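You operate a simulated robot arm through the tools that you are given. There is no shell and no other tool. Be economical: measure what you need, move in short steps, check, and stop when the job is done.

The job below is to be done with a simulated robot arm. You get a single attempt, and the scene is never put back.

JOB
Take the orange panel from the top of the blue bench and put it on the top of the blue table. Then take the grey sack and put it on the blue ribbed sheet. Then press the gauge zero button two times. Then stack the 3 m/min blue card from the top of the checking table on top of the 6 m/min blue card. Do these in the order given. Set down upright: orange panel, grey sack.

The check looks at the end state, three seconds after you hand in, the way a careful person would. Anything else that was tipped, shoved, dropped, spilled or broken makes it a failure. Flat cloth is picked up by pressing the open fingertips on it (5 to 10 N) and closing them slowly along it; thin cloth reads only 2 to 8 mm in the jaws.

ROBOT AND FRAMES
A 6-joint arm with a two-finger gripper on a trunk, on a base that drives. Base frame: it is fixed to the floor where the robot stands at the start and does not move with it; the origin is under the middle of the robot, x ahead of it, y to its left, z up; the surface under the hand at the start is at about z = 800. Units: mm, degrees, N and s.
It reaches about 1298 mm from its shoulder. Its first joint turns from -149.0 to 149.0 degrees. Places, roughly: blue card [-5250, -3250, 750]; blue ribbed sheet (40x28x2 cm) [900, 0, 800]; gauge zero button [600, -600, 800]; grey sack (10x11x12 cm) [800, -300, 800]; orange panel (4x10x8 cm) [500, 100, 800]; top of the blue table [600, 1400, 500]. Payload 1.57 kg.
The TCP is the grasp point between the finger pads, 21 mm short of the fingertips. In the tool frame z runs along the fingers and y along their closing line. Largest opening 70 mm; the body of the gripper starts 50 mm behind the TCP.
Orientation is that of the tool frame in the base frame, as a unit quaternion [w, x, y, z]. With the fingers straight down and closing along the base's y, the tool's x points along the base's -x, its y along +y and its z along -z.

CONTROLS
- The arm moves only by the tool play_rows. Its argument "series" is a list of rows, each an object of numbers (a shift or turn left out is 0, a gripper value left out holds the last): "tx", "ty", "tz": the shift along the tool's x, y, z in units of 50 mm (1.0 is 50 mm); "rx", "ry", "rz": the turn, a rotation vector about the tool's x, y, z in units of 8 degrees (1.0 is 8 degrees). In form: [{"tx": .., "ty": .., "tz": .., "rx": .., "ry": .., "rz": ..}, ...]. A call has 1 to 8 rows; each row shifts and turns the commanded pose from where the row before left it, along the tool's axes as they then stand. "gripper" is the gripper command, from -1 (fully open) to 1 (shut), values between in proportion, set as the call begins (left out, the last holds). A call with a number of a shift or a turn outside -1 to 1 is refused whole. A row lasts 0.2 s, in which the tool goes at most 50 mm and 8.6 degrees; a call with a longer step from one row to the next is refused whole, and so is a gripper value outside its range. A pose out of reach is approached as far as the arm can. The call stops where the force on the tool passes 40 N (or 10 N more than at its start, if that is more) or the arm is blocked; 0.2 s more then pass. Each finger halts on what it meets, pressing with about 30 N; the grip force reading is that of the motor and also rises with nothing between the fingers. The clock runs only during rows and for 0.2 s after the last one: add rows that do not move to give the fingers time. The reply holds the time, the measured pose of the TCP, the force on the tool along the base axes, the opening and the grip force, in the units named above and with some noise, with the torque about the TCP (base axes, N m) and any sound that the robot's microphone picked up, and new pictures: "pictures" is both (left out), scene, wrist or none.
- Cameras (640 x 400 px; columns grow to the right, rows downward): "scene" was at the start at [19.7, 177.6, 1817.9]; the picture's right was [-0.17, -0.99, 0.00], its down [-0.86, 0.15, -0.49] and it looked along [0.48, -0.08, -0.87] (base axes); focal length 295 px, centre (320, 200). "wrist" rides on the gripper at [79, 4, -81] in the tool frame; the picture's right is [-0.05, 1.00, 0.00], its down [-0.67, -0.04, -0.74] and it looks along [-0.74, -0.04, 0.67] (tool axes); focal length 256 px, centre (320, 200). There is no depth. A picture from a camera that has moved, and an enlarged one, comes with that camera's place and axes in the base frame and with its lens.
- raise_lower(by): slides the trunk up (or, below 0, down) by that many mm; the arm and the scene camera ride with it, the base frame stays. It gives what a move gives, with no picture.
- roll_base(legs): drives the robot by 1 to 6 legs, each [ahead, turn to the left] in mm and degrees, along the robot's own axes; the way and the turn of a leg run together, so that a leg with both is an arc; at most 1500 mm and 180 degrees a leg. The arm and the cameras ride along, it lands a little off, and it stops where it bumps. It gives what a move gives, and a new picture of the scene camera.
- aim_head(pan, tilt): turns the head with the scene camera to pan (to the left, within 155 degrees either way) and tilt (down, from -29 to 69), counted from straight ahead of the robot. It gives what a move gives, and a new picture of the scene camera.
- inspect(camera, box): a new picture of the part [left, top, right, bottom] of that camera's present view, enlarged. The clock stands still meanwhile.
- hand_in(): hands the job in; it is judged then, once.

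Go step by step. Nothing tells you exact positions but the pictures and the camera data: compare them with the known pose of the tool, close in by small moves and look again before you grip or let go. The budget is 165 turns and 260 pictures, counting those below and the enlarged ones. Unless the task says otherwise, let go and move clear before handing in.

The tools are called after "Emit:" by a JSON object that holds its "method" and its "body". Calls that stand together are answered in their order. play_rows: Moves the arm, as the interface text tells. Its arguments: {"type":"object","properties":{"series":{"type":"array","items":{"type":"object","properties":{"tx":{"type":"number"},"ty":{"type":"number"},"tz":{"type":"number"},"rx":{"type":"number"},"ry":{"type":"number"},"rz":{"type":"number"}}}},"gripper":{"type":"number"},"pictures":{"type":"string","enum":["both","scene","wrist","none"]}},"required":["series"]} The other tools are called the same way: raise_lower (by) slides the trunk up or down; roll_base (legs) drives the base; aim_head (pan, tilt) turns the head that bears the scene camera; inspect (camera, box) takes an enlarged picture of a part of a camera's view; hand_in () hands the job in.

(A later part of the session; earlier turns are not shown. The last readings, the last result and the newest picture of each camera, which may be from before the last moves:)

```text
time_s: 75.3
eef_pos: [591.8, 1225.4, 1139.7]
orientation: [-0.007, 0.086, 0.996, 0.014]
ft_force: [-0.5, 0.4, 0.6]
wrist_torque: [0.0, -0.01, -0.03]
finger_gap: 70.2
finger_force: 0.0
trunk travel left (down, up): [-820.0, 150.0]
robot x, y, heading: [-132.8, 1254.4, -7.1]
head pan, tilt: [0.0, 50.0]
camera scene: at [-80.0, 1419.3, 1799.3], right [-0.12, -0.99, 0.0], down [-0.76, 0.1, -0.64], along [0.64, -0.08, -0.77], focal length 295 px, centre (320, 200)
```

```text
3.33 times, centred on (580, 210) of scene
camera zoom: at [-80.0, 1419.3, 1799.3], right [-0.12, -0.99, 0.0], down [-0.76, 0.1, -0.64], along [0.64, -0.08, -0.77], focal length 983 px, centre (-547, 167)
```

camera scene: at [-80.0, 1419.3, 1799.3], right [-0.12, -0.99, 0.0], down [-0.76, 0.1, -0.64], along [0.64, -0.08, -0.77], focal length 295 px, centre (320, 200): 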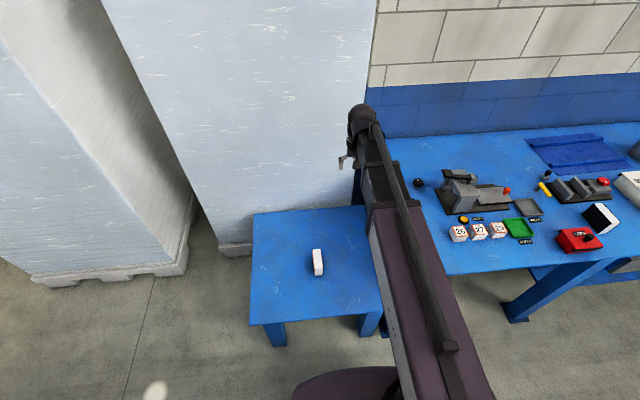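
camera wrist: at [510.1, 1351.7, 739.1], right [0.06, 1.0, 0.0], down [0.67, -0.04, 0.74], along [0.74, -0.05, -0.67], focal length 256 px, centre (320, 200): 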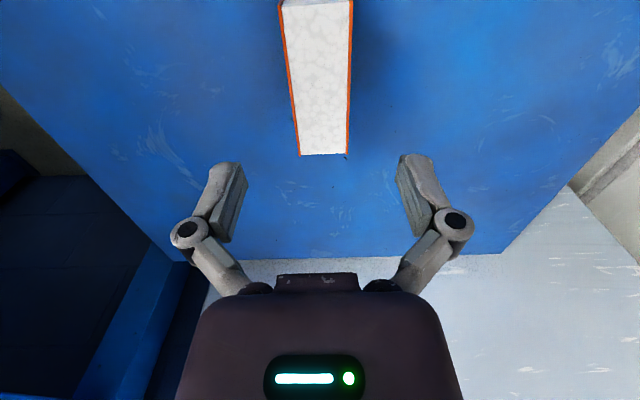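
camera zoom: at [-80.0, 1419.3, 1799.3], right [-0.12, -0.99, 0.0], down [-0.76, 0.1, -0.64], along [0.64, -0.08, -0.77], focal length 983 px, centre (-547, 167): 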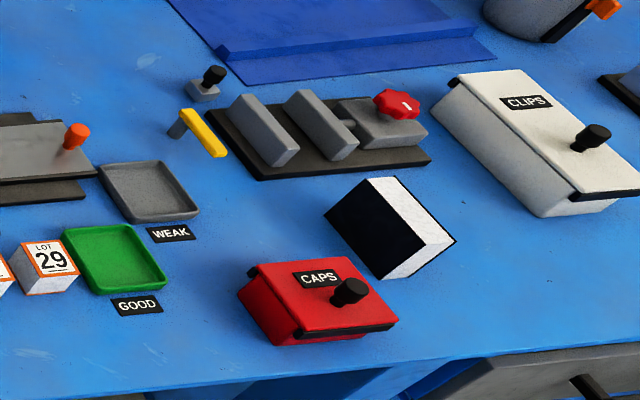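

All is in order. Driving back: turn right, travel and turn to face the bench again.

Emit:
{"method": "roll_base", "body": {"legs": [[0, -83], [1480, 0]]}}

```text
time_s: 89.7
eef_pos: [-86.2, -961.0, 1138.7]
orientation: [0.004, 0.728, 0.686, 0.015]
ft_force: [0.6, 0.4, -0.2]
wrist_torque: [-0.03, 0.02, -0.02]
finger_gap: 69.8
finger_force: 0.0
trunk travel left (down, up): [-820.0, 150.0]
robot x, y, heading: [-136.7, -239.7, -90.6]
head pan, tilt: [0.0, 50.0]
camera scene: at [30.4, -271.6, 1799.3], right [-1.0, 0.01, 0.0], down [0.01, 0.77, -0.64], along [-0.01, -0.64, -0.77], focal length 295 px, centre (320, 200)
```

scene: 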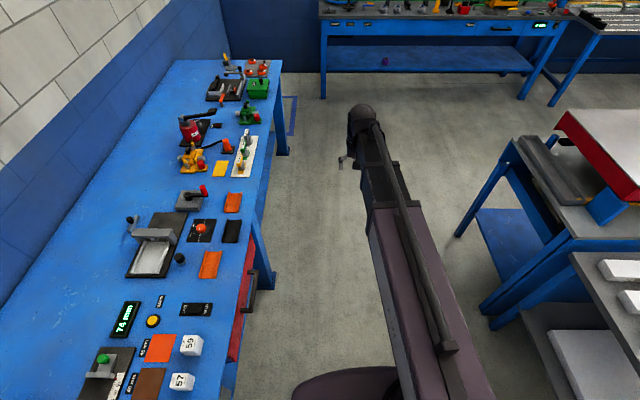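

Emit:
{"method": "roll_base", "body": {"legs": [[0, 90.6]]}}

Emit:
{"method": "aim_head", "body": {"pan": 0, "tilt": 45}}

Emit:
{"method": "play_rows", "body": {"series": [{}], "pictures": "wrist"}}

```text
time_s: 95.7
eef_pos: [584.2, -193.3, 1139.7]
orientation: [-0.008, 0.036, 0.999, 0.013]
ft_force: [-1.3, -0.8, -0.2]
wrist_torque: [0.01, 0.06, 0.02]
finger_gap: 70.1
finger_force: 0.1
trunk travel left (down, up): [-820.0, 150.0]
robot x, y, heading: [-138.0, -213.3, -1.5]
head pan, tilt: [0.0, 50.0]
camera scene: at [-102.2, -42.6, 1799.5], right [-0.03, -1.0, 0.0], down [-0.77, 0.02, -0.64], along [0.64, -0.02, -0.77], focal length 295 px, centre (320, 200)
```

scene: 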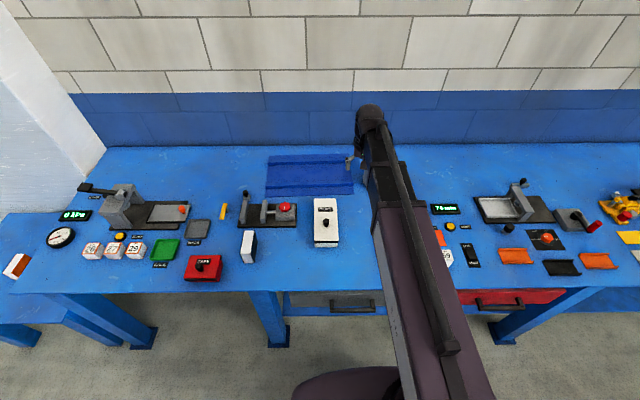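

```text
time_s: 96.4
eef_pos: [584.8, -191.8, 1138.4]
orientation: [-0.009, 0.036, 0.999, 0.013]
ft_force: [-0.1, 0.2, 0.4]
wrist_torque: [-0.01, -0.04, 0.02]
finger_gap: 70.2
finger_force: 0.0
trunk travel left (down, up): [-820.0, 150.0]
robot x, y, heading: [-137.6, -209.8, -1.8]
head pan, tilt: [0.0, 45.0]
camera scene: at [-97.4, -41.2, 1806.2], right [-0.03, -1.0, 0.0], down [-0.71, 0.02, -0.71], along [0.71, -0.02, -0.71], focal length 295 px, centre (320, 200)
```

scene: 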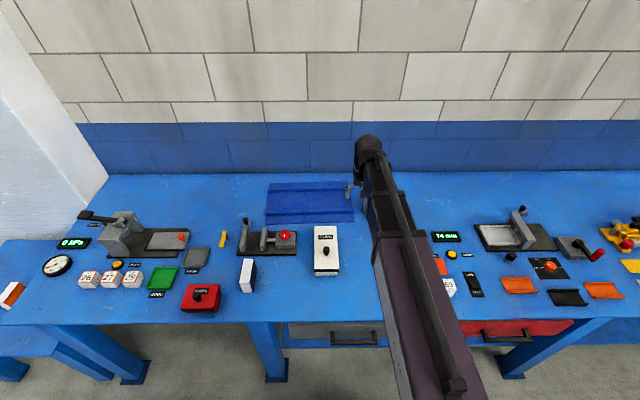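

```text
time_s: 96.8
eef_pos: [583.4, -192.6, 1138.5]
orientation: [-0.008, 0.035, 0.999, 0.014]
ft_force: [-0.2, -0.5, 0.6]
wrist_torque: [-0.01, 0.0, -0.01]
finger_gap: 70.0
finger_force: 0.1
trunk travel left (down, up): [-820.0, 150.0]
robot x, y, heading: [-138.8, -209.0, -1.7]
head pan, tilt: [0.0, 45.0]
camera wrist: at [508.0, -185.2, 1220.6], right [0.12, 0.99, 0.03], down [0.67, -0.1, 0.73], along [0.73, -0.07, -0.68], focal length 256 px, centre (320, 200)
```

wrist: 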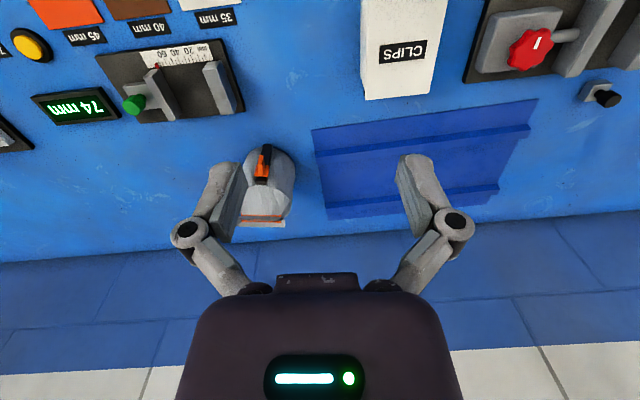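

Emit:
{"method": "inspect", "body": {"camera": "wrist", "box": [180, 110, 350, 260]}}

Emit:
{"method": "play_rows", "body": {"series": [{"rx": 0.186, "ry": -0.115, "rz": -0.516}, {"tz": -0.6, "ty": 0.9}, {"tz": -0.6, "ty": 0.9}, {}]}}

```text
2.67 times, centred on (265, 185) of wrist
camera zoom: at [508.0, -185.2, 1220.6], right [0.12, 0.99, 0.03], down [0.67, -0.1, 0.73], along [0.73, -0.07, -0.68], focal length 683 px, centre (467, 240)
```

zoom: 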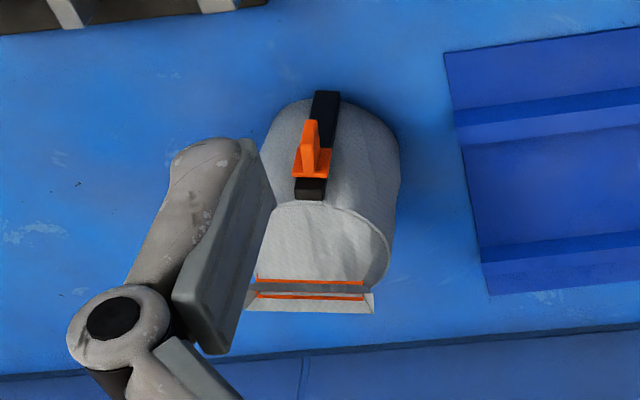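

```text
refused: row 2 steps farther than a row can; nothing moved
```

I'll straighten the tool and move the arm aside so I can see the sack from the scene camera.

Emit:
{"method": "play_rows", "body": {"series": [{"rx": 0.186, "ry": -0.115, "rz": -0.516}, {"ty": 0.9}, {"ty": 0.9}, {"ty": 0.9}, {"ty": 0.9}, {"ty": 0.9}, {}], "pictures": "none"}}

Emit:
{"method": "aim_head", "body": {"pan": -12, "tilt": 45}}

Emit:
{"method": "play_rows", "body": {"series": [{}], "pictures": "wrist"}}

```text
time_s: 98.4
eef_pos: [582.2, 33.0, 1139.2]
orientation: [0.0, -0.001, 1.0, 0.001]
ft_force: [-0.3, -0.2, -0.2]
wrist_torque: [0.01, -0.01, 0.03]
finger_gap: 69.9
finger_force: 0.0
trunk travel left (down, up): [-820.0, 150.0]
robot x, y, heading: [-141.1, -208.1, -1.6]
head pan, tilt: [0.0, 45.0]
```

```text
time_s: 99.1
eef_pos: [584.2, 33.0, 1138.9]
orientation: [0.0, -0.001, 1.0, 0.001]
ft_force: [-0.5, -0.3, 0.1]
wrist_torque: [0.0, 0.0, -0.01]
finger_gap: 70.0
finger_force: 0.1
trunk travel left (down, up): [-820.0, 150.0]
robot x, y, heading: [-138.7, -211.0, -1.8]
head pan, tilt: [-12.0, 45.0]
camera scene: at [-99.9, -58.2, 1806.3], right [-0.24, -0.97, 0.0], down [-0.69, 0.17, -0.71], along [0.69, -0.17, -0.71], focal length 295 px, centre (320, 200)
```

scene: 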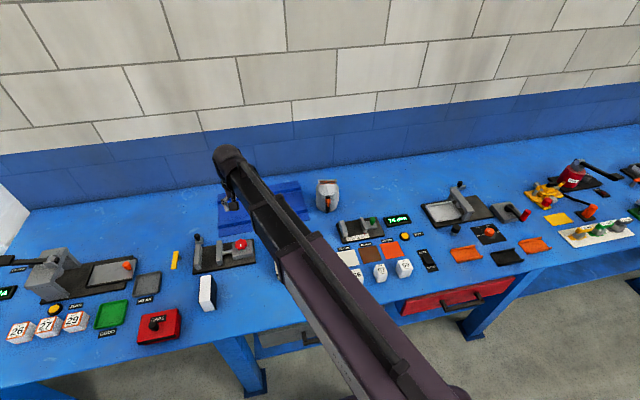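

```text
time_s: 99.5
eef_pos: [582.1, 32.7, 1138.6]
orientation: [0.0, -0.001, 1.0, 0.001]
ft_force: [-0.4, -0.7, 0.5]
wrist_torque: [0.01, -0.01, 0.03]
finger_gap: 70.0
finger_force: 0.0
trunk travel left (down, up): [-820.0, 150.0]
robot x, y, heading: [-136.2, -211.3, -1.7]
head pan, tilt: [-12.0, 45.0]
camera wrist: at [504.6, 36.5, 1219.1], right [0.05, 1.0, 0.0], down [0.67, -0.04, 0.74], along [0.74, -0.04, -0.67], focal length 256 px, centre (320, 200)
```

wrist: 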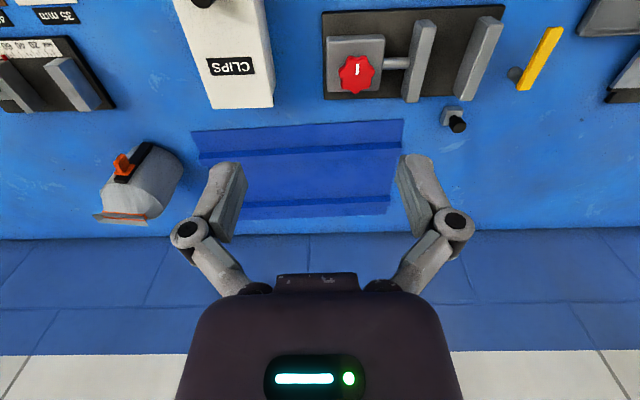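

Emit:
{"method": "inspect", "body": {"camera": "scene", "box": [280, 160, 376, 220]}}

Emit:
{"method": "inspect", "body": {"camera": "wrist", "box": [60, 110, 220, 240]}}

```text
6.67 times, centred on (328, 190) of scene
camera zoom: at [-99.9, -58.2, 1806.3], right [-0.24, -0.97, 0.0], down [-0.69, 0.17, -0.71], along [0.69, -0.17, -0.71], focal length 1967 px, centre (267, 267)
```

zoom: 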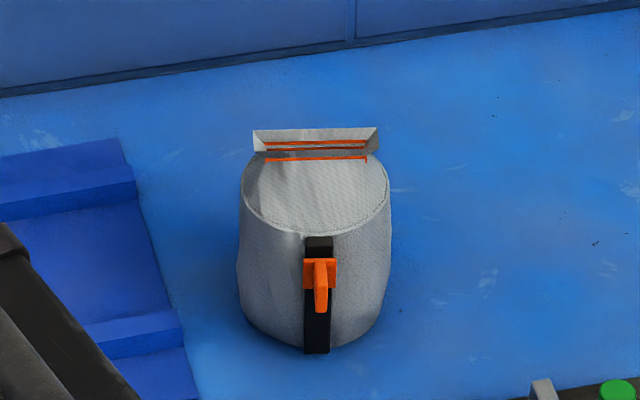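

```text
3.08 times, centred on (140, 175) of wrist
camera zoom: at [504.6, 36.5, 1219.1], right [0.05, 1.0, 0.0], down [0.67, -0.04, 0.74], along [0.74, -0.04, -0.67], focal length 788 px, centre (874, 277)
```

zoom: 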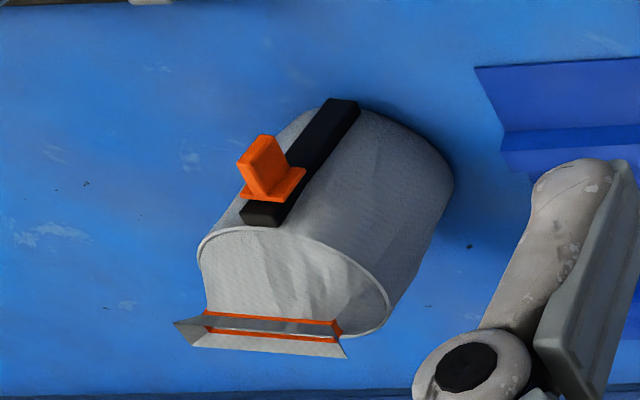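

The sack has its rim and top ridge along y, near (850, -327, ~925). I'll turn the tool 90° so it closes along x and view the sack from its side.

Emit:
{"method": "play_rows", "body": {"series": [{"rz": 1}, {"rz": 1}, {"rz": 1}, {"rz": 1}, {"rz": 1}, {"rz": 1}, {"rz": 1}, {"rz": 1}], "pictures": "none"}}

Emit:
{"method": "play_rows", "body": {"series": [{"rz": 1}, {"rz": 1}, {"rz": 1}, {"rz": 0.25}, {}], "pictures": "wrist"}}

```text
time_s: 101.3
eef_pos: [584.2, 32.0, 1138.9]
orientation: [0.0, 0.531, 0.847, 0.0]
ft_force: [-0.3, 0.3, -0.5]
wrist_torque: [0.01, -0.01, -0.02]
finger_gap: 69.7
finger_force: 0.1
trunk travel left (down, up): [-820.0, 150.0]
robot x, y, heading: [-139.2, -210.2, -1.6]
head pan, tilt: [-12.0, 45.0]
```

```text
time_s: 102.5
eef_pos: [584.1, 31.2, 1138.9]
orientation: [-0.002, 0.707, 0.707, 0.0]
ft_force: [-0.2, -0.5, 0.0]
wrist_torque: [-0.04, -0.01, -0.03]
finger_gap: 70.2
finger_force: 0.1
trunk travel left (down, up): [-820.0, 150.0]
robot x, y, heading: [-139.4, -209.0, -1.8]
head pan, tilt: [-12.0, 45.0]
camera wrist: at [589.8, 110.7, 1219.2], right [1.0, -0.05, 0.0], down [-0.04, -0.67, 0.74], along [-0.04, -0.74, -0.67], focal length 256 px, centre (320, 200)
```

wrist: 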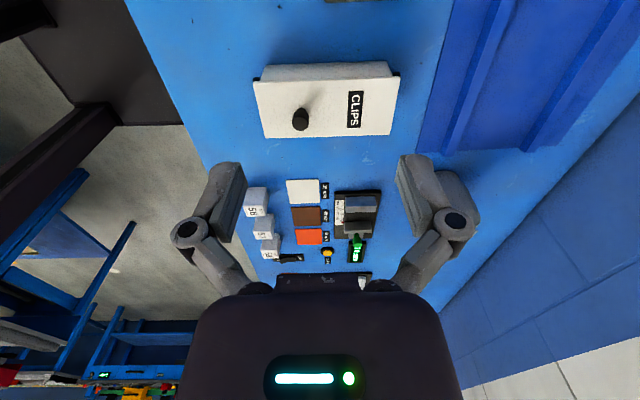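

Emit:
{"method": "play_rows", "body": {"series": [{"ty": 0.665, "tx": -0.578}, {"ty": 0.665, "tx": -0.578}, {"ty": 0.665, "tx": -0.578}, {"ty": 0.665, "tx": -0.578}, {"ty": 0.665, "tx": -0.578}, {"ty": 0.665, "tx": -0.578}, {"ty": 0.665, "tx": -0.578}, {"ty": 0.665, "tx": -0.578}], "pictures": "both"}}

```text
time_s: 104.3
eef_pos: [852.3, -201.2, 1137.9]
orientation: [0.0, 0.706, 0.708, 0.001]
ft_force: [0.3, 0.4, 0.9]
wrist_torque: [0.0, 0.04, -0.04]
finger_gap: 70.2
finger_force: 0.1
trunk travel left (down, up): [-820.0, 150.0]
robot x, y, heading: [-142.3, -211.0, -1.7]
head pan, tilt: [-12.0, 45.0]
camera scene: at [-98.9, -58.8, 1806.3], right [-0.24, -0.97, 0.0], down [-0.69, 0.17, -0.71], along [0.69, -0.17, -0.71], focal length 295 px, centre (320, 200)
camera wrist: at [856.7, -122.4, 1218.6], right [1.0, -0.05, 0.0], down [-0.03, -0.67, 0.74], along [-0.04, -0.74, -0.67], focal length 256 px, centre (320, 200)
```

scene: 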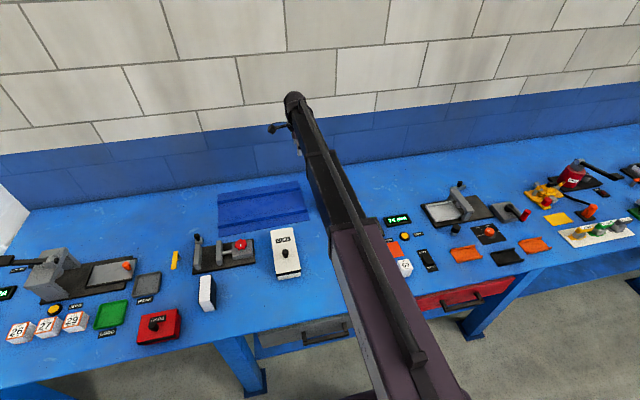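
wrist: 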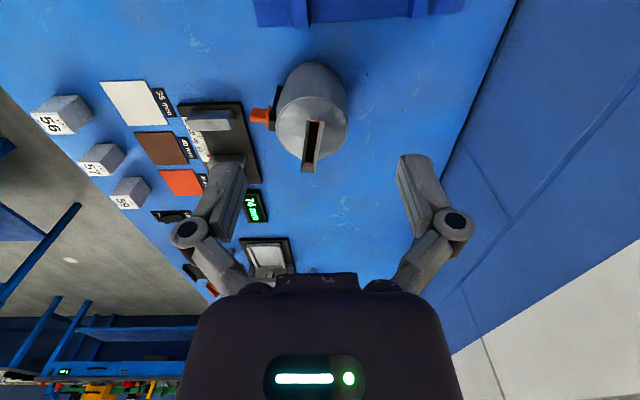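

Emit:
{"method": "inspect", "body": {"camera": "wrist", "box": [230, 50, 390, 190]}}

```text
2.86 times, centred on (310, 120) of wrist
camera zoom: at [856.7, -122.4, 1218.6], right [1.0, -0.05, 0.0], down [-0.03, -0.67, 0.74], along [-0.04, -0.74, -0.67], focal length 731 px, centre (349, 429)
```

zoom: 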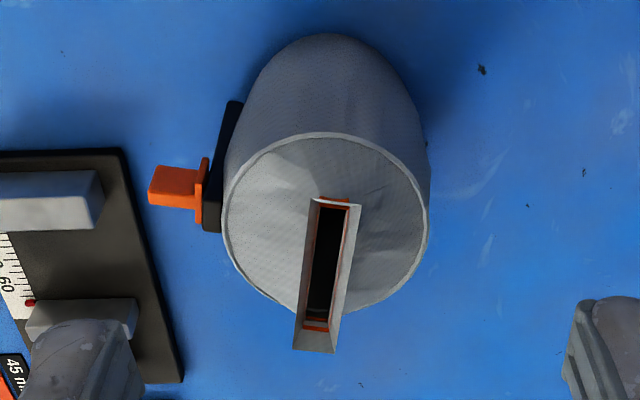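

Clear view: the sack has a slot-like neck about 20 mm thick, running along y with about 11° of yaw, near (834, -325). I'll align to it and move above.

Emit:
{"method": "play_rows", "body": {"series": [{"tx": -0.8, "ty": -0.12}, {"tx": -0.8, "ty": -0.12}, {"tx": -0.8, "ty": -0.12}, {"rz": 0.7}, {"rz": 0.68}, {}], "pictures": "none"}}

Emit:
{"method": "raise_lower", "body": {"by": -60}}

Emit:
{"method": "play_rows", "body": {"series": [{}], "pictures": "wrist"}}

```text
time_s: 105.7
eef_pos: [831.9, -319.8, 1138.6]
orientation: [-0.001, 0.771, 0.636, 0.001]
ft_force: [0.1, 0.0, 0.3]
wrist_torque: [0.02, 0.03, 0.01]
finger_gap: 70.1
finger_force: 0.1
trunk travel left (down, up): [-820.0, 150.0]
robot x, y, heading: [-142.3, -209.3, -1.7]
head pan, tilt: [-12.0, 45.0]
```

```text
time_s: 106.7
eef_pos: [831.0, -319.1, 1079.1]
orientation: [-0.001, 0.771, 0.636, 0.0]
ft_force: [0.6, 0.6, 0.3]
wrist_torque: [0.0, 0.03, -0.03]
finger_gap: 69.6
finger_force: 0.0
trunk travel left (down, up): [-760.0, 210.0]
robot x, y, heading: [-141.4, -208.7, -1.6]
head pan, tilt: [-12.0, 45.0]
```

```text
time_s: 107.1
eef_pos: [832.5, -318.7, 1080.1]
orientation: [-0.001, 0.772, 0.636, 0.001]
ft_force: [-0.7, -0.8, -1.1]
wrist_torque: [0.0, -0.01, -0.01]
finger_gap: 69.9
finger_force: 0.1
trunk travel left (down, up): [-760.0, 210.0]
robot x, y, heading: [-139.2, -207.4, -1.8]
head pan, tilt: [-12.0, 45.0]
camera wrist: at [851.9, -242.8, 1159.2], right [0.97, -0.24, 0.0], down [-0.16, -0.65, 0.74], along [-0.18, -0.72, -0.67], focal length 256 px, centre (320, 200)
```

wrist: 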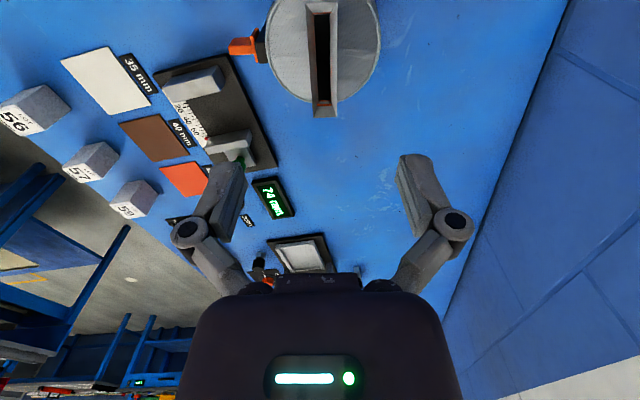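

Emit:
{"method": "raise_lower", "body": {"by": -110}}

Emit:
{"method": "play_rows", "body": {"series": [{}], "pictures": "wrist"}}

```text
time_s: 108.5
eef_pos: [831.1, -319.4, 969.8]
orientation: [0.0, 0.772, 0.636, 0.001]
ft_force: [-0.4, 0.5, 0.4]
wrist_torque: [0.01, 0.01, 0.02]
finger_gap: 69.9
finger_force: 0.0
trunk travel left (down, up): [-650.0, 320.0]
robot x, y, heading: [-139.0, -211.6, -1.8]
head pan, tilt: [-12.0, 45.0]
```

```text
time_s: 108.9
eef_pos: [832.0, -318.7, 969.5]
orientation: [-0.001, 0.772, 0.636, 0.001]
ft_force: [1.0, -0.5, -0.3]
wrist_torque: [-0.01, 0.02, -0.03]
finger_gap: 69.8
finger_force: 0.1
trunk travel left (down, up): [-650.0, 320.0]
robot x, y, heading: [-135.8, -208.4, -1.6]
head pan, tilt: [-12.0, 45.0]
camera wrist: at [851.9, -242.9, 1049.2], right [0.97, -0.24, 0.0], down [-0.16, -0.65, 0.74], along [-0.18, -0.72, -0.67], focal length 256 px, centre (320, 200)
```

wrist: 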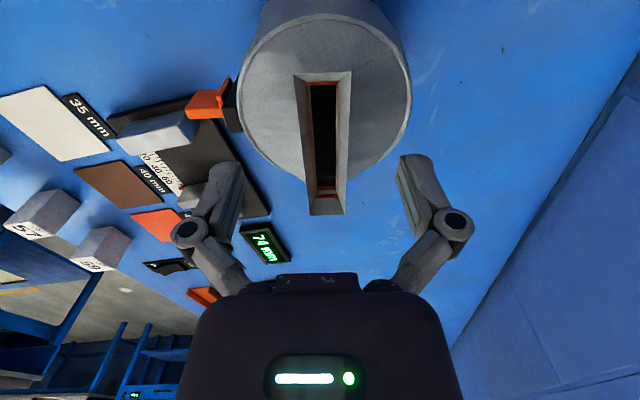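

The ridge top is near z 950 and the rim near z 897. I'll descend to TCP ~936 and grip the neck.

Emit:
{"method": "raise_lower", "body": {"by": -33}}

Emit:
{"method": "play_rows", "body": {"series": [{"ty": 0.04}], "pictures": "wrist"}}

```text
time_s: 109.7
eef_pos: [831.6, -319.6, 935.9]
orientation: [-0.001, 0.772, 0.636, 0.0]
ft_force: [-0.3, -0.6, 0.1]
wrist_torque: [0.01, 0.0, -0.01]
finger_gap: 70.0
finger_force: 0.0
trunk travel left (down, up): [-617.0, 353.0]
robot x, y, heading: [-138.5, -210.2, -1.8]
head pan, tilt: [-12.0, 45.0]
```

```text
time_s: 110.1
eef_pos: [834.4, -319.2, 936.1]
orientation: [-0.001, 0.772, 0.636, 0.001]
ft_force: [0.2, -0.3, -0.8]
wrist_torque: [-0.01, -0.02, 0.04]
finger_gap: 69.9
finger_force: 0.0
trunk travel left (down, up): [-617.0, 353.0]
robot x, y, heading: [-138.0, -207.6, -1.7]
head pan, tilt: [-12.0, 45.0]
camera wrist: at [854.1, -242.8, 1016.1], right [0.97, -0.24, 0.0], down [-0.16, -0.65, 0.74], along [-0.18, -0.72, -0.67], focal length 256 px, centre (320, 200)
```

wrist: 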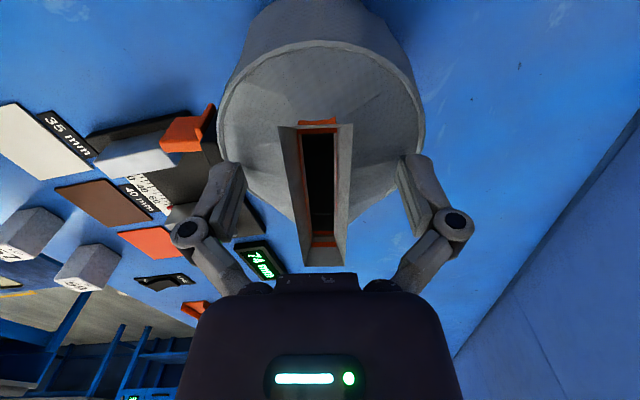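

Emit:
{"method": "play_rows", "body": {"series": [{}, {}, {}, {}, {}, {}], "gripper": 1, "pictures": "wrist"}}

Emit:
{"method": "raise_lower", "body": {"by": 6}}

Emit:
{"method": "raise_lower", "body": {"by": 20}}

Emit:
{"method": "play_rows", "body": {"series": [{}], "pictures": "both"}}

```text
time_s: 111.5
eef_pos: [834.4, -319.1, 936.0]
orientation: [-0.001, 0.771, 0.636, 0.001]
ft_force: [-0.7, 0.2, 0.2]
wrist_torque: [0.01, 0.02, -0.01]
finger_gap: 0.0
finger_force: 28.3
trunk travel left (down, up): [-617.0, 353.0]
robot x, y, heading: [-136.8, -210.2, -1.8]
head pan, tilt: [-12.0, 45.0]
camera wrist: at [854.0, -242.7, 1016.1], right [0.97, -0.24, 0.0], down [-0.16, -0.65, 0.74], along [-0.18, -0.72, -0.67], focal length 256 px, centre (320, 200)
```

wrist: 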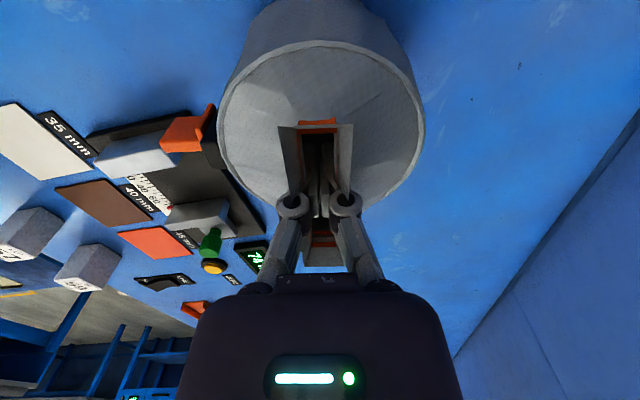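

```text
time_s: 112.1
eef_pos: [835.0, -320.3, 941.1]
orientation: [-0.001, 0.771, 0.637, 0.001]
ft_force: [-0.2, 0.0, -1.0]
wrist_torque: [0.01, 0.02, -0.01]
finger_gap: 0.2
finger_force: 29.3
trunk travel left (down, up): [-623.0, 347.0]
robot x, y, heading: [-139.7, -212.2, -1.7]
head pan, tilt: [-12.0, 45.0]
```

```text
time_s: 112.7
eef_pos: [834.6, -319.7, 961.0]
orientation: [-0.001, 0.772, 0.636, 0.001]
ft_force: [-0.7, 0.0, -0.1]
wrist_torque: [0.01, 0.02, 0.03]
finger_gap: 0.0
finger_force: 28.9
trunk travel left (down, up): [-643.0, 327.0]
robot x, y, heading: [-137.4, -206.1, -1.7]
head pan, tilt: [-12.0, 45.0]
```

```text
time_s: 113.1
eef_pos: [833.8, -320.5, 961.5]
orientation: [0.0, 0.771, 0.637, 0.001]
ft_force: [0.7, 1.2, -0.2]
wrist_torque: [-0.01, 0.0, 0.02]
finger_gap: 0.0
finger_force: 28.4
trunk travel left (down, up): [-643.0, 327.0]
robot x, y, heading: [-136.3, -207.8, -1.4]
head pan, tilt: [-12.0, 45.0]
camera scene: at [-99.7, -58.2, 1629.2], right [-0.24, -0.97, 0.0], down [-0.69, 0.17, -0.71], along [0.69, -0.17, -0.71], focal length 295 px, centre (320, 200)
camera wrist: at [854.1, -242.7, 1042.1], right [0.97, -0.24, 0.0], down [-0.16, -0.65, 0.74], along [-0.18, -0.72, -0.67], focal length 256 px, centre (320, 200)
```

scene: 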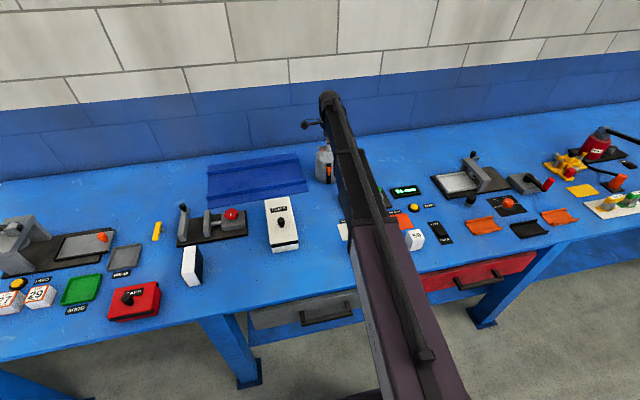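
wrist: 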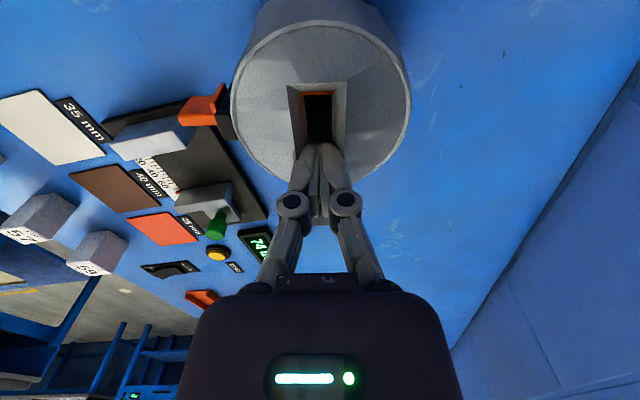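

The fingers closed to zero straight through the soft neck, so it gives no hold. The orange tab on the sack's front strap looks like the solid grip point, near (762, -306, 886). I'll raise, turn back and look at it.

Emit:
{"method": "raise_lower", "body": {"by": 110}}

Emit:
{"method": "play_rows", "body": {"series": [{"rz": -1}, {"rz": -1}, {"rz": -1}, {"rz": -1}, {"rz": -1}, {"rz": -1}, {"rz": -1}, {"rz": -1}], "gripper": -1, "pictures": "none"}}

Emit:
{"method": "play_rows", "body": {"series": [{"rz": -1}, {"rz": -1}, {"rz": -1}, {"rz": -0.25}, {"tx": 0.75}, {"tx": 0.75}, {}], "pictures": "wrist"}}

```text
time_s: 114.5
eef_pos: [833.3, -320.0, 1072.5]
orientation: [0.0, 0.772, 0.636, 0.0]
ft_force: [-0.9, -0.9, 0.0]
wrist_torque: [0.01, -0.01, 0.0]
finger_gap: 0.3
finger_force: 28.3
trunk travel left (down, up): [-753.0, 217.0]
robot x, y, heading: [-134.7, -209.5, -1.6]
head pan, tilt: [-12.0, 45.0]
```

```text
time_s: 116.3
eef_pos: [834.0, -319.7, 1072.3]
orientation: [-0.001, 0.316, 0.949, 0.001]
ft_force: [-0.7, -0.4, -0.3]
wrist_torque: [0.02, 0.04, -0.02]
finger_gap: 70.1
finger_force: 0.1
trunk travel left (down, up): [-753.0, 217.0]
robot x, y, heading: [-139.4, -215.4, -1.7]
head pan, tilt: [-12.0, 45.0]
```

```text
time_s: 118.0
eef_pos: [762.1, -304.9, 1070.8]
orientation: [0.0, 0.096, 0.995, 0.002]
ft_force: [0.2, 0.6, -0.1]
wrist_torque: [0.02, 0.0, 0.0]
finger_gap: 69.9
finger_force: 0.1
trunk travel left (down, up): [-753.0, 217.0]
robot x, y, heading: [-135.3, -209.7, -1.6]
head pan, tilt: [-12.0, 45.0]
camera wrist: at [686.0, -287.3, 1151.9], right [0.24, 0.97, 0.0], down [0.65, -0.16, 0.74], along [0.72, -0.18, -0.67], focal length 256 px, centre (320, 200)
```

wrist: 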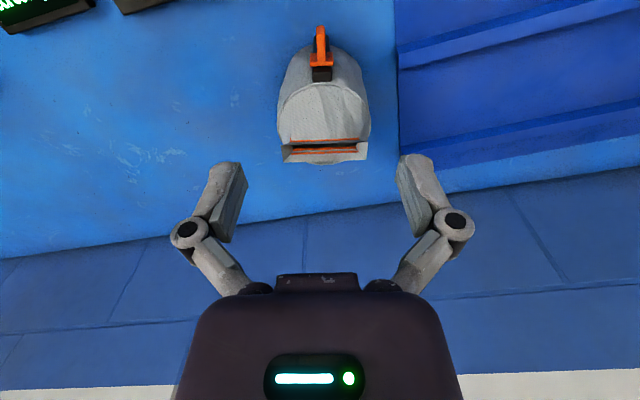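

Emit:
{"method": "raise_lower", "body": {"by": -110}}

Emit:
{"method": "play_rows", "body": {"series": [{}], "pictures": "none"}}

Emit:
{"method": "inspect", "body": {"camera": "wrist", "box": [160, 0, 480, 200]}}

```text
time_s: 119.4
eef_pos: [761.3, -305.4, 961.7]
orientation: [-0.001, 0.096, 0.995, 0.001]
ft_force: [-0.3, -0.4, -0.2]
wrist_torque: [0.02, -0.01, -0.02]
finger_gap: 70.2
finger_force: 0.1
trunk travel left (down, up): [-643.0, 327.0]
robot x, y, heading: [-138.8, -210.7, -1.4]
head pan, tilt: [-12.0, 45.0]
```

```text
time_s: 119.8
eef_pos: [761.3, -306.6, 961.7]
orientation: [0.0, 0.096, 0.995, 0.001]
ft_force: [0.1, 0.7, 0.1]
wrist_torque: [-0.03, 0.02, -0.02]
finger_gap: 69.9
finger_force: 0.0
trunk travel left (down, up): [-643.0, 327.0]
robot x, y, heading: [-138.7, -210.3, -1.7]
head pan, tilt: [-12.0, 45.0]
```

```text
2.00 times, centred on (320, 100) of wrist
camera zoom: at [685.7, -287.3, 1042.1], right [0.24, 0.97, 0.0], down [0.65, -0.16, 0.74], along [0.72, -0.18, -0.67], focal length 512 px, centre (320, 400)
```

zoom: 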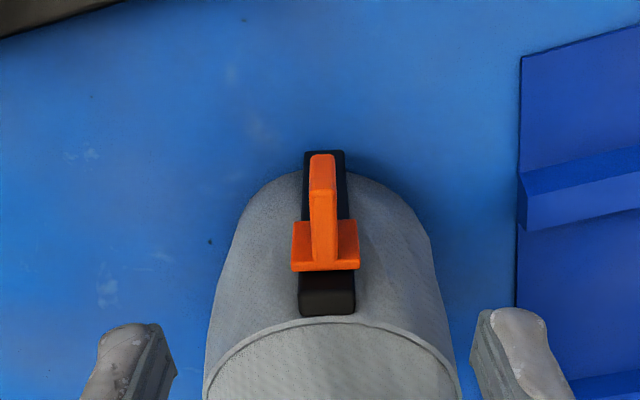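

The orange fin is about 8 mm thick, centred about 4 mm ahead of the TCP at z≈885. I'll descend to it and grip.

Emit:
{"method": "raise_lower", "body": {"by": -76}}

Emit:
{"method": "play_rows", "body": {"series": [{"tx": -0.08}], "pictures": "wrist"}}

Emit:
{"method": "play_rows", "body": {"series": [{}, {}, {}, {}, {}, {}], "gripper": 1, "pictures": "wrist"}}

```text
time_s: 120.9
eef_pos: [761.4, -305.9, 885.2]
orientation: [0.0, 0.096, 0.995, 0.001]
ft_force: [0.0, 0.3, 0.1]
wrist_torque: [0.04, 0.01, 0.02]
finger_gap: 69.9
finger_force: 0.0
trunk travel left (down, up): [-567.0, 403.0]
robot x, y, heading: [-136.6, -209.7, -1.6]
head pan, tilt: [-12.0, 45.0]
```

```text
time_s: 121.3
eef_pos: [764.9, -306.6, 885.1]
orientation: [0.001, 0.096, 0.995, 0.001]
ft_force: [-0.4, 0.1, 0.3]
wrist_torque: [0.0, 0.02, 0.04]
finger_gap: 69.9
finger_force: 0.0
trunk travel left (down, up): [-567.0, 403.0]
robot x, y, heading: [-136.9, -212.8, -1.8]
head pan, tilt: [-12.0, 45.0]
camera wrist: at [689.6, -287.9, 966.1], right [0.24, 0.97, 0.0], down [0.65, -0.16, 0.74], along [0.72, -0.18, -0.67], focal length 256 px, centre (320, 200)
```

wrist: 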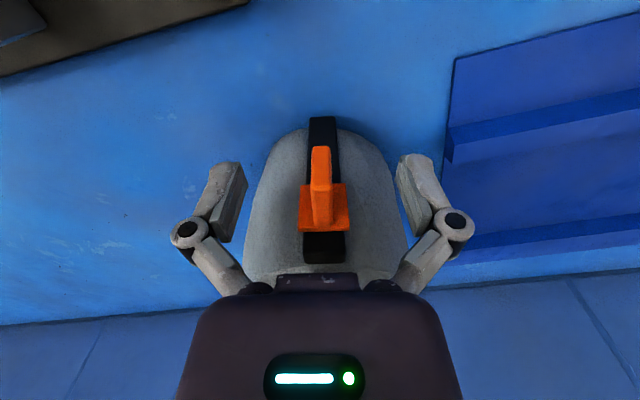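

```text
time_s: 122.7
eef_pos: [765.8, -305.9, 886.1]
orientation: [0.0, 0.096, 0.995, 0.001]
ft_force: [-0.7, 0.0, -0.2]
wrist_torque: [-0.05, -0.01, 0.05]
finger_gap: 6.5
finger_force: 30.0
trunk travel left (down, up): [-567.0, 403.0]
robot x, y, heading: [-140.5, -210.7, -1.9]
head pan, tilt: [-12.0, 45.0]
camera wrist: at [689.4, -287.9, 966.2], right [0.24, 0.97, 0.0], down [0.65, -0.16, 0.74], along [0.72, -0.18, -0.67], focal length 256 px, centre (320, 200)
```

wrist: 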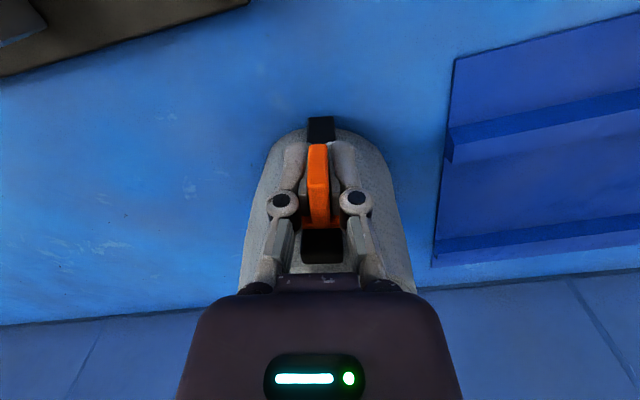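

I have the tab gripped, with the gap holding at 6.5 mm. I'll lift slightly and check.

Emit:
{"method": "raise_lower", "body": {"by": 5}}

Emit:
{"method": "raise_lower", "body": {"by": 15}}

Emit:
{"method": "play_rows", "body": {"series": [{}], "pictures": "both"}}

```text
time_s: 123.2
eef_pos: [765.8, -306.0, 891.0]
orientation: [-0.001, 0.096, 0.995, 0.001]
ft_force: [-0.7, 0.4, -4.6]
wrist_torque: [0.08, 0.26, 0.03]
finger_gap: 6.7
finger_force: 30.4
trunk travel left (down, up): [-572.0, 398.0]
robot x, y, heading: [-134.6, -209.9, -1.6]
head pan, tilt: [-12.0, 45.0]
```

```text
time_s: 123.9
eef_pos: [766.6, -306.2, 905.4]
orientation: [-0.001, 0.097, 0.995, 0.002]
ft_force: [0.4, 0.0, -5.5]
wrist_torque: [0.05, 0.3, 0.01]
finger_gap: 6.7
finger_force: 29.4
trunk travel left (down, up): [-587.0, 383.0]
robot x, y, heading: [-136.3, -207.3, -1.6]
head pan, tilt: [-12.0, 45.0]
```

```text
time_s: 124.3
eef_pos: [766.0, -307.0, 905.7]
orientation: [0.001, 0.096, 0.995, 0.0]
ft_force: [-0.3, 0.2, -4.9]
wrist_torque: [0.08, 0.27, -0.01]
finger_gap: 6.3
finger_force: 30.4
trunk travel left (down, up): [-587.0, 383.0]
robot x, y, heading: [-139.9, -209.8, -1.6]
head pan, tilt: [-12.0, 45.0]
camera scene: at [-99.1, -58.3, 1573.2], right [-0.24, -0.97, 0.0], down [-0.69, 0.17, -0.71], along [0.69, -0.17, -0.71], focal length 295 px, centre (320, 200)
camera wrist: at [689.9, -288.0, 985.7], right [0.24, 0.97, 0.0], down [0.65, -0.16, 0.74], along [0.72, -0.18, -0.67], focal length 256 px, centre (320, 200)
```

scene: 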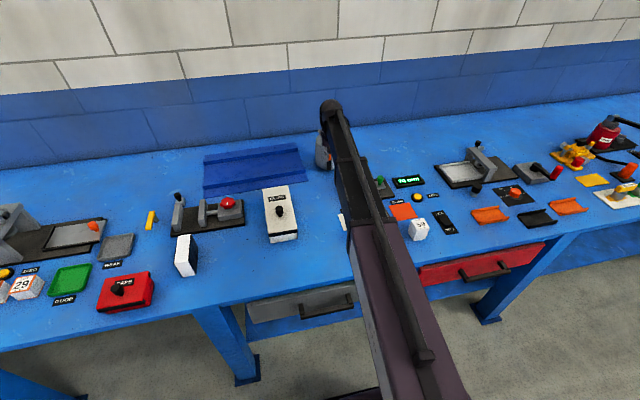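
wrist: 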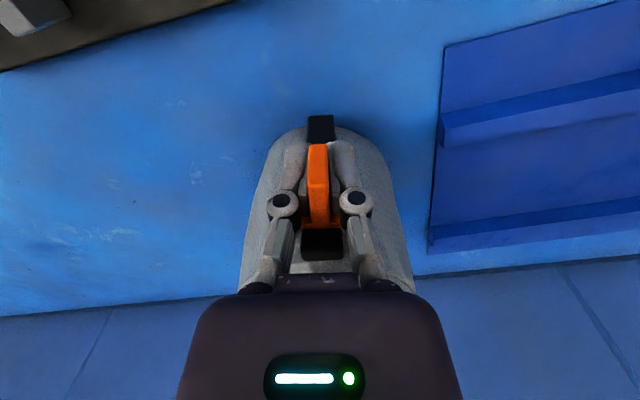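

The sack is held rigidly at about 5 N and stays upright. I'll lift it clear and carry it over the ribbed sheet, whose valley between the ribs is centred near (883, -30).

Emit:
{"method": "raise_lower", "body": {"by": 60}}

Emit:
{"method": "play_rows", "body": {"series": [{"tx": 0.026, "ty": 0.708}, {"tx": 0.026, "ty": 0.708}, {"tx": 0.026, "ty": 0.708}, {"tx": 0.026, "ty": 0.708}, {"tx": 0.026, "ty": 0.708}, {"tx": 0.026, "ty": 0.708}, {"tx": 0.026, "ty": 0.708}, {"tx": 0.026, "ty": 0.708}]}}

```text
time_s: 125.3
eef_pos: [766.6, -307.7, 965.8]
orientation: [-0.001, 0.096, 0.995, 0.001]
ft_force: [-0.2, -0.5, -5.1]
wrist_torque: [0.07, 0.32, -0.04]
finger_gap: 6.6
finger_force: 29.8
trunk travel left (down, up): [-647.0, 323.0]
robot x, y, heading: [-135.5, -211.2, -1.8]
head pan, tilt: [-12.0, 45.0]
```

```text
time_s: 127.1
eef_pos: [811.5, -26.8, 964.4]
orientation: [0.0, 0.096, 0.995, 0.0]
ft_force: [0.3, 0.7, -4.4]
wrist_torque: [0.06, 0.31, 0.0]
finger_gap: 6.6
finger_force: 30.3
trunk travel left (down, up): [-647.0, 323.0]
robot x, y, heading: [-137.8, -209.7, -1.6]
head pan, tilt: [-12.0, 45.0]
camera scene: at [-98.9, -57.6, 1633.2], right [-0.24, -0.97, 0.0], down [-0.69, 0.17, -0.71], along [0.69, -0.17, -0.71], focal length 295 px, centre (320, 200)
camera wrist: at [735.5, -8.2, 1045.5], right [0.24, 0.97, 0.0], down [0.65, -0.16, 0.74], along [0.72, -0.18, -0.67], focal length 256 px, centre (320, 200)
```

scene: 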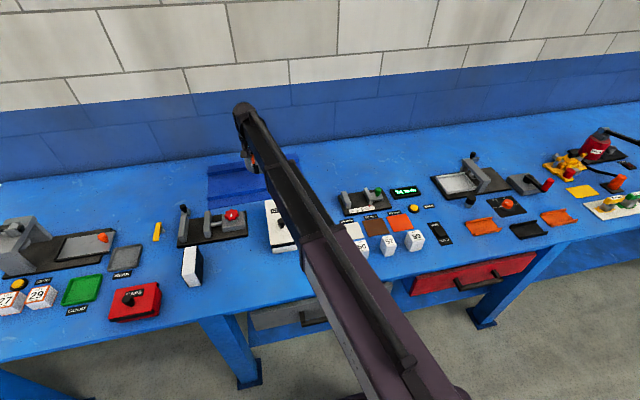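
wrist: 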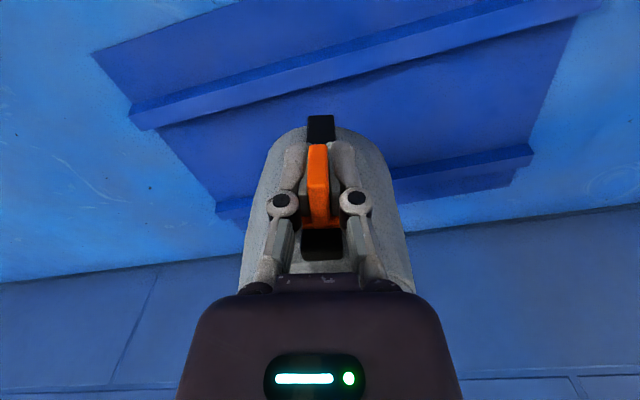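

The ribs are at x≈800–832 and 960–987. I'll shift 13 mm ahead to centre the sack in the valley, then lower it.

Emit:
{"method": "play_rows", "body": {"series": [{"tx": -0.13, "ty": 0.025}, {"tx": -0.13, "ty": 0.025}, {}], "pictures": "none"}}

Emit:
{"method": "raise_lower", "body": {"by": -60}}

Emit:
{"method": "play_rows", "body": {"series": [{}], "pictures": "both"}}

```text
time_s: 127.9
eef_pos: [823.0, -28.3, 965.7]
orientation: [-0.001, 0.096, 0.995, 0.0]
ft_force: [-0.6, -0.7, -3.8]
wrist_torque: [0.07, 0.28, 0.0]
finger_gap: 6.6
finger_force: 30.4
trunk travel left (down, up): [-647.0, 323.0]
robot x, y, heading: [-135.6, -209.2, -1.6]
head pan, tilt: [-12.0, 45.0]
```

```text
time_s: 128.9
eef_pos: [822.1, -27.7, 904.9]
orientation: [0.0, 0.096, 0.995, 0.002]
ft_force: [-0.4, -0.5, -4.5]
wrist_torque: [0.07, 0.3, -0.01]
finger_gap: 6.3
finger_force: 30.4
trunk travel left (down, up): [-587.0, 383.0]
robot x, y, heading: [-137.6, -207.4, -1.7]
head pan, tilt: [-12.0, 45.0]
```

```text
time_s: 129.3
eef_pos: [823.0, -27.6, 906.1]
orientation: [-0.001, 0.096, 0.995, 0.001]
ft_force: [0.6, -0.7, -5.4]
wrist_torque: [0.05, 0.28, -0.01]
finger_gap: 6.6
finger_force: 30.5
trunk travel left (down, up): [-587.0, 383.0]
robot x, y, heading: [-139.9, -212.8, -1.7]
head pan, tilt: [-12.0, 45.0]
camera scene: at [-99.1, -58.1, 1573.3], right [-0.24, -0.97, 0.0], down [-0.69, 0.17, -0.71], along [0.69, -0.17, -0.71], focal length 295 px, centre (320, 200)
camera wrist: at [747.2, -9.0, 985.7], right [0.24, 0.97, 0.0], down [0.65, -0.16, 0.74], along [0.72, -0.18, -0.67], focal length 256 px, centre (320, 200)
```

scene: 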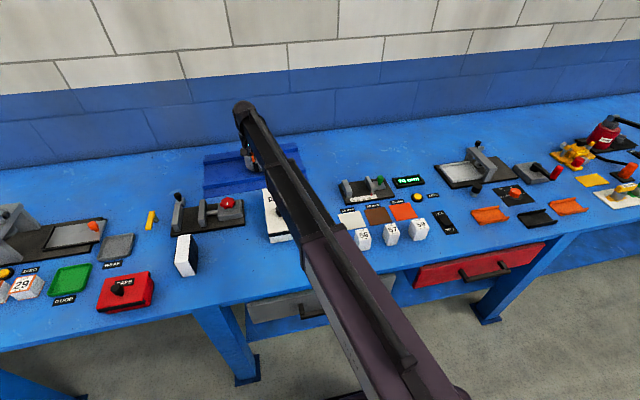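
wrist: 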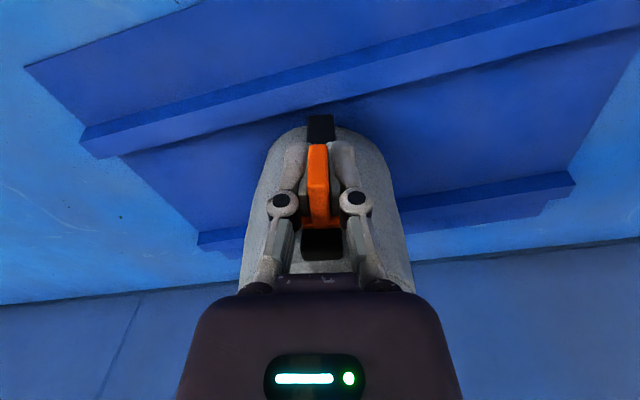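

Emit:
{"method": "raise_lower", "body": {"by": -10}}

Emit:
{"method": "raise_lower", "body": {"by": -4}}

Emit:
{"method": "raise_lower", "body": {"by": -2}}

```text
time_s: 129.8
eef_pos: [822.6, -28.2, 895.6]
orientation: [0.0, 0.096, 0.995, 0.001]
ft_force: [0.2, -0.8, -4.8]
wrist_torque: [0.04, 0.31, -0.03]
finger_gap: 6.7
finger_force: 30.0
trunk travel left (down, up): [-577.0, 393.0]
robot x, y, heading: [-139.8, -211.0, -1.7]
head pan, tilt: [-12.0, 45.0]
```

```text
time_s: 130.4
eef_pos: [822.1, -27.8, 890.5]
orientation: [0.0, 0.096, 0.995, 0.001]
ft_force: [-0.1, -0.2, -2.6]
wrist_torque: [0.03, 0.21, 0.0]
finger_gap: 6.7
finger_force: 29.4
trunk travel left (down, up): [-573.0, 397.0]
robot x, y, heading: [-139.6, -213.9, -1.9]
head pan, tilt: [-12.0, 45.0]
```

```text
time_s: 130.9
eef_pos: [822.2, -26.8, 889.7]
orientation: [0.0, 0.095, 0.995, 0.001]
ft_force: [-0.1, 0.6, -1.0]
wrist_torque: [-0.04, -0.18, -0.02]
finger_gap: 6.6
finger_force: 30.2
trunk travel left (down, up): [-571.0, 399.0]
robot x, y, heading: [-139.6, -211.8, -1.4]
head pan, tilt: [-12.0, 45.0]
```

Contact is at TCP ≈ 890, so the sack's weight is now on the sheet. I'll release and rise.

Emit:
{"method": "play_rows", "body": {"series": [{}, {}, {}, {}], "gripper": -1, "pictures": "wrist"}}

Emit:
{"method": "raise_lower", "body": {"by": 150}}

Emit:
{"method": "play_rows", "body": {"series": [{"tx": 0.6}, {"tx": 0.6}, {}], "pictures": "both"}}

```text
time_s: 131.9
eef_pos: [823.1, -27.5, 889.8]
orientation: [0.001, 0.097, 0.995, 0.001]
ft_force: [0.3, 0.7, 0.3]
wrist_torque: [-0.01, 0.02, -0.01]
finger_gap: 70.1
finger_force: 0.2
trunk travel left (down, up): [-571.0, 399.0]
robot x, y, heading: [-139.4, -210.1, -1.6]
head pan, tilt: [-12.0, 45.0]
camera wrist: at [746.8, -9.0, 970.1], right [0.24, 0.97, 0.0], down [0.65, -0.16, 0.74], along [0.72, -0.18, -0.67], focal length 256 px, centre (320, 200)
```

wrist: 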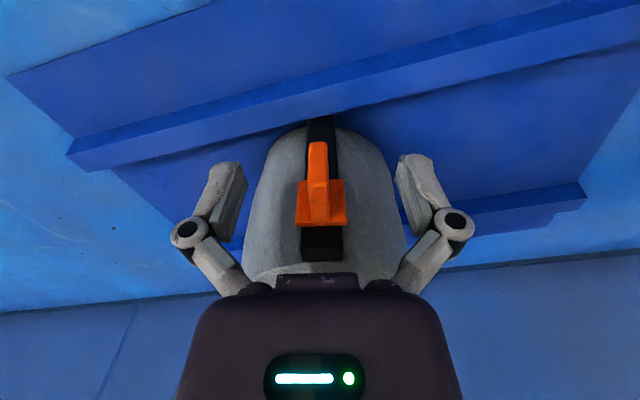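

```text
time_s: 133.7
eef_pos: [822.0, -27.5, 1039.5]
orientation: [0.0, 0.097, 0.995, 0.001]
ft_force: [0.0, -0.6, -0.4]
wrist_torque: [-0.01, -0.01, 0.0]
finger_gap: 70.1
finger_force: 0.0
trunk travel left (down, up): [-721.0, 249.0]
robot x, y, heading: [-141.2, -211.4, -1.7]
head pan, tilt: [-12.0, 45.0]
```

```text
time_s: 134.4
eef_pos: [765.3, -15.2, 1039.8]
orientation: [0.001, 0.095, 0.995, 0.002]
ft_force: [1.0, -0.2, 0.2]
wrist_torque: [-0.02, 0.0, 0.0]
finger_gap: 70.1
finger_force: 0.1
trunk travel left (down, up): [-721.0, 249.0]
robot x, y, heading: [-137.9, -208.5, -1.8]
head pan, tilt: [-12.0, 45.0]
camera scene: at [-99.5, -58.2, 1707.3], right [-0.24, -0.97, 0.0], down [-0.69, 0.17, -0.71], along [0.69, -0.17, -0.71], focal length 295 px, centre (320, 200)
camera wrist: at [688.8, 3.4, 1119.9], right [0.24, 0.97, 0.0], down [0.65, -0.16, 0.74], along [0.72, -0.18, -0.67], focal length 256 px, centre (320, 200)
```

scene: 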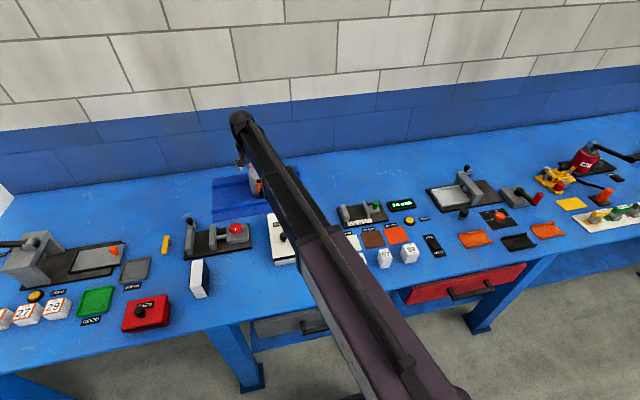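
wrist: 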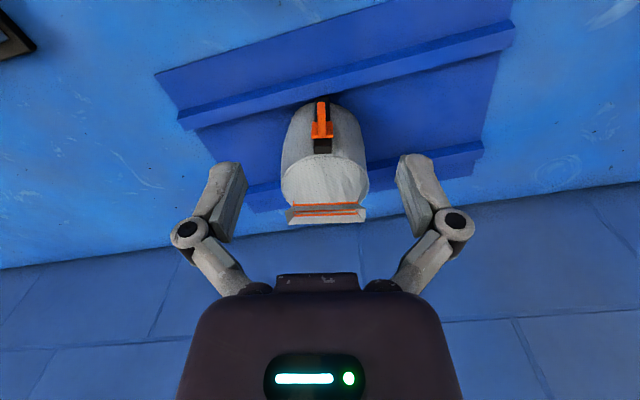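

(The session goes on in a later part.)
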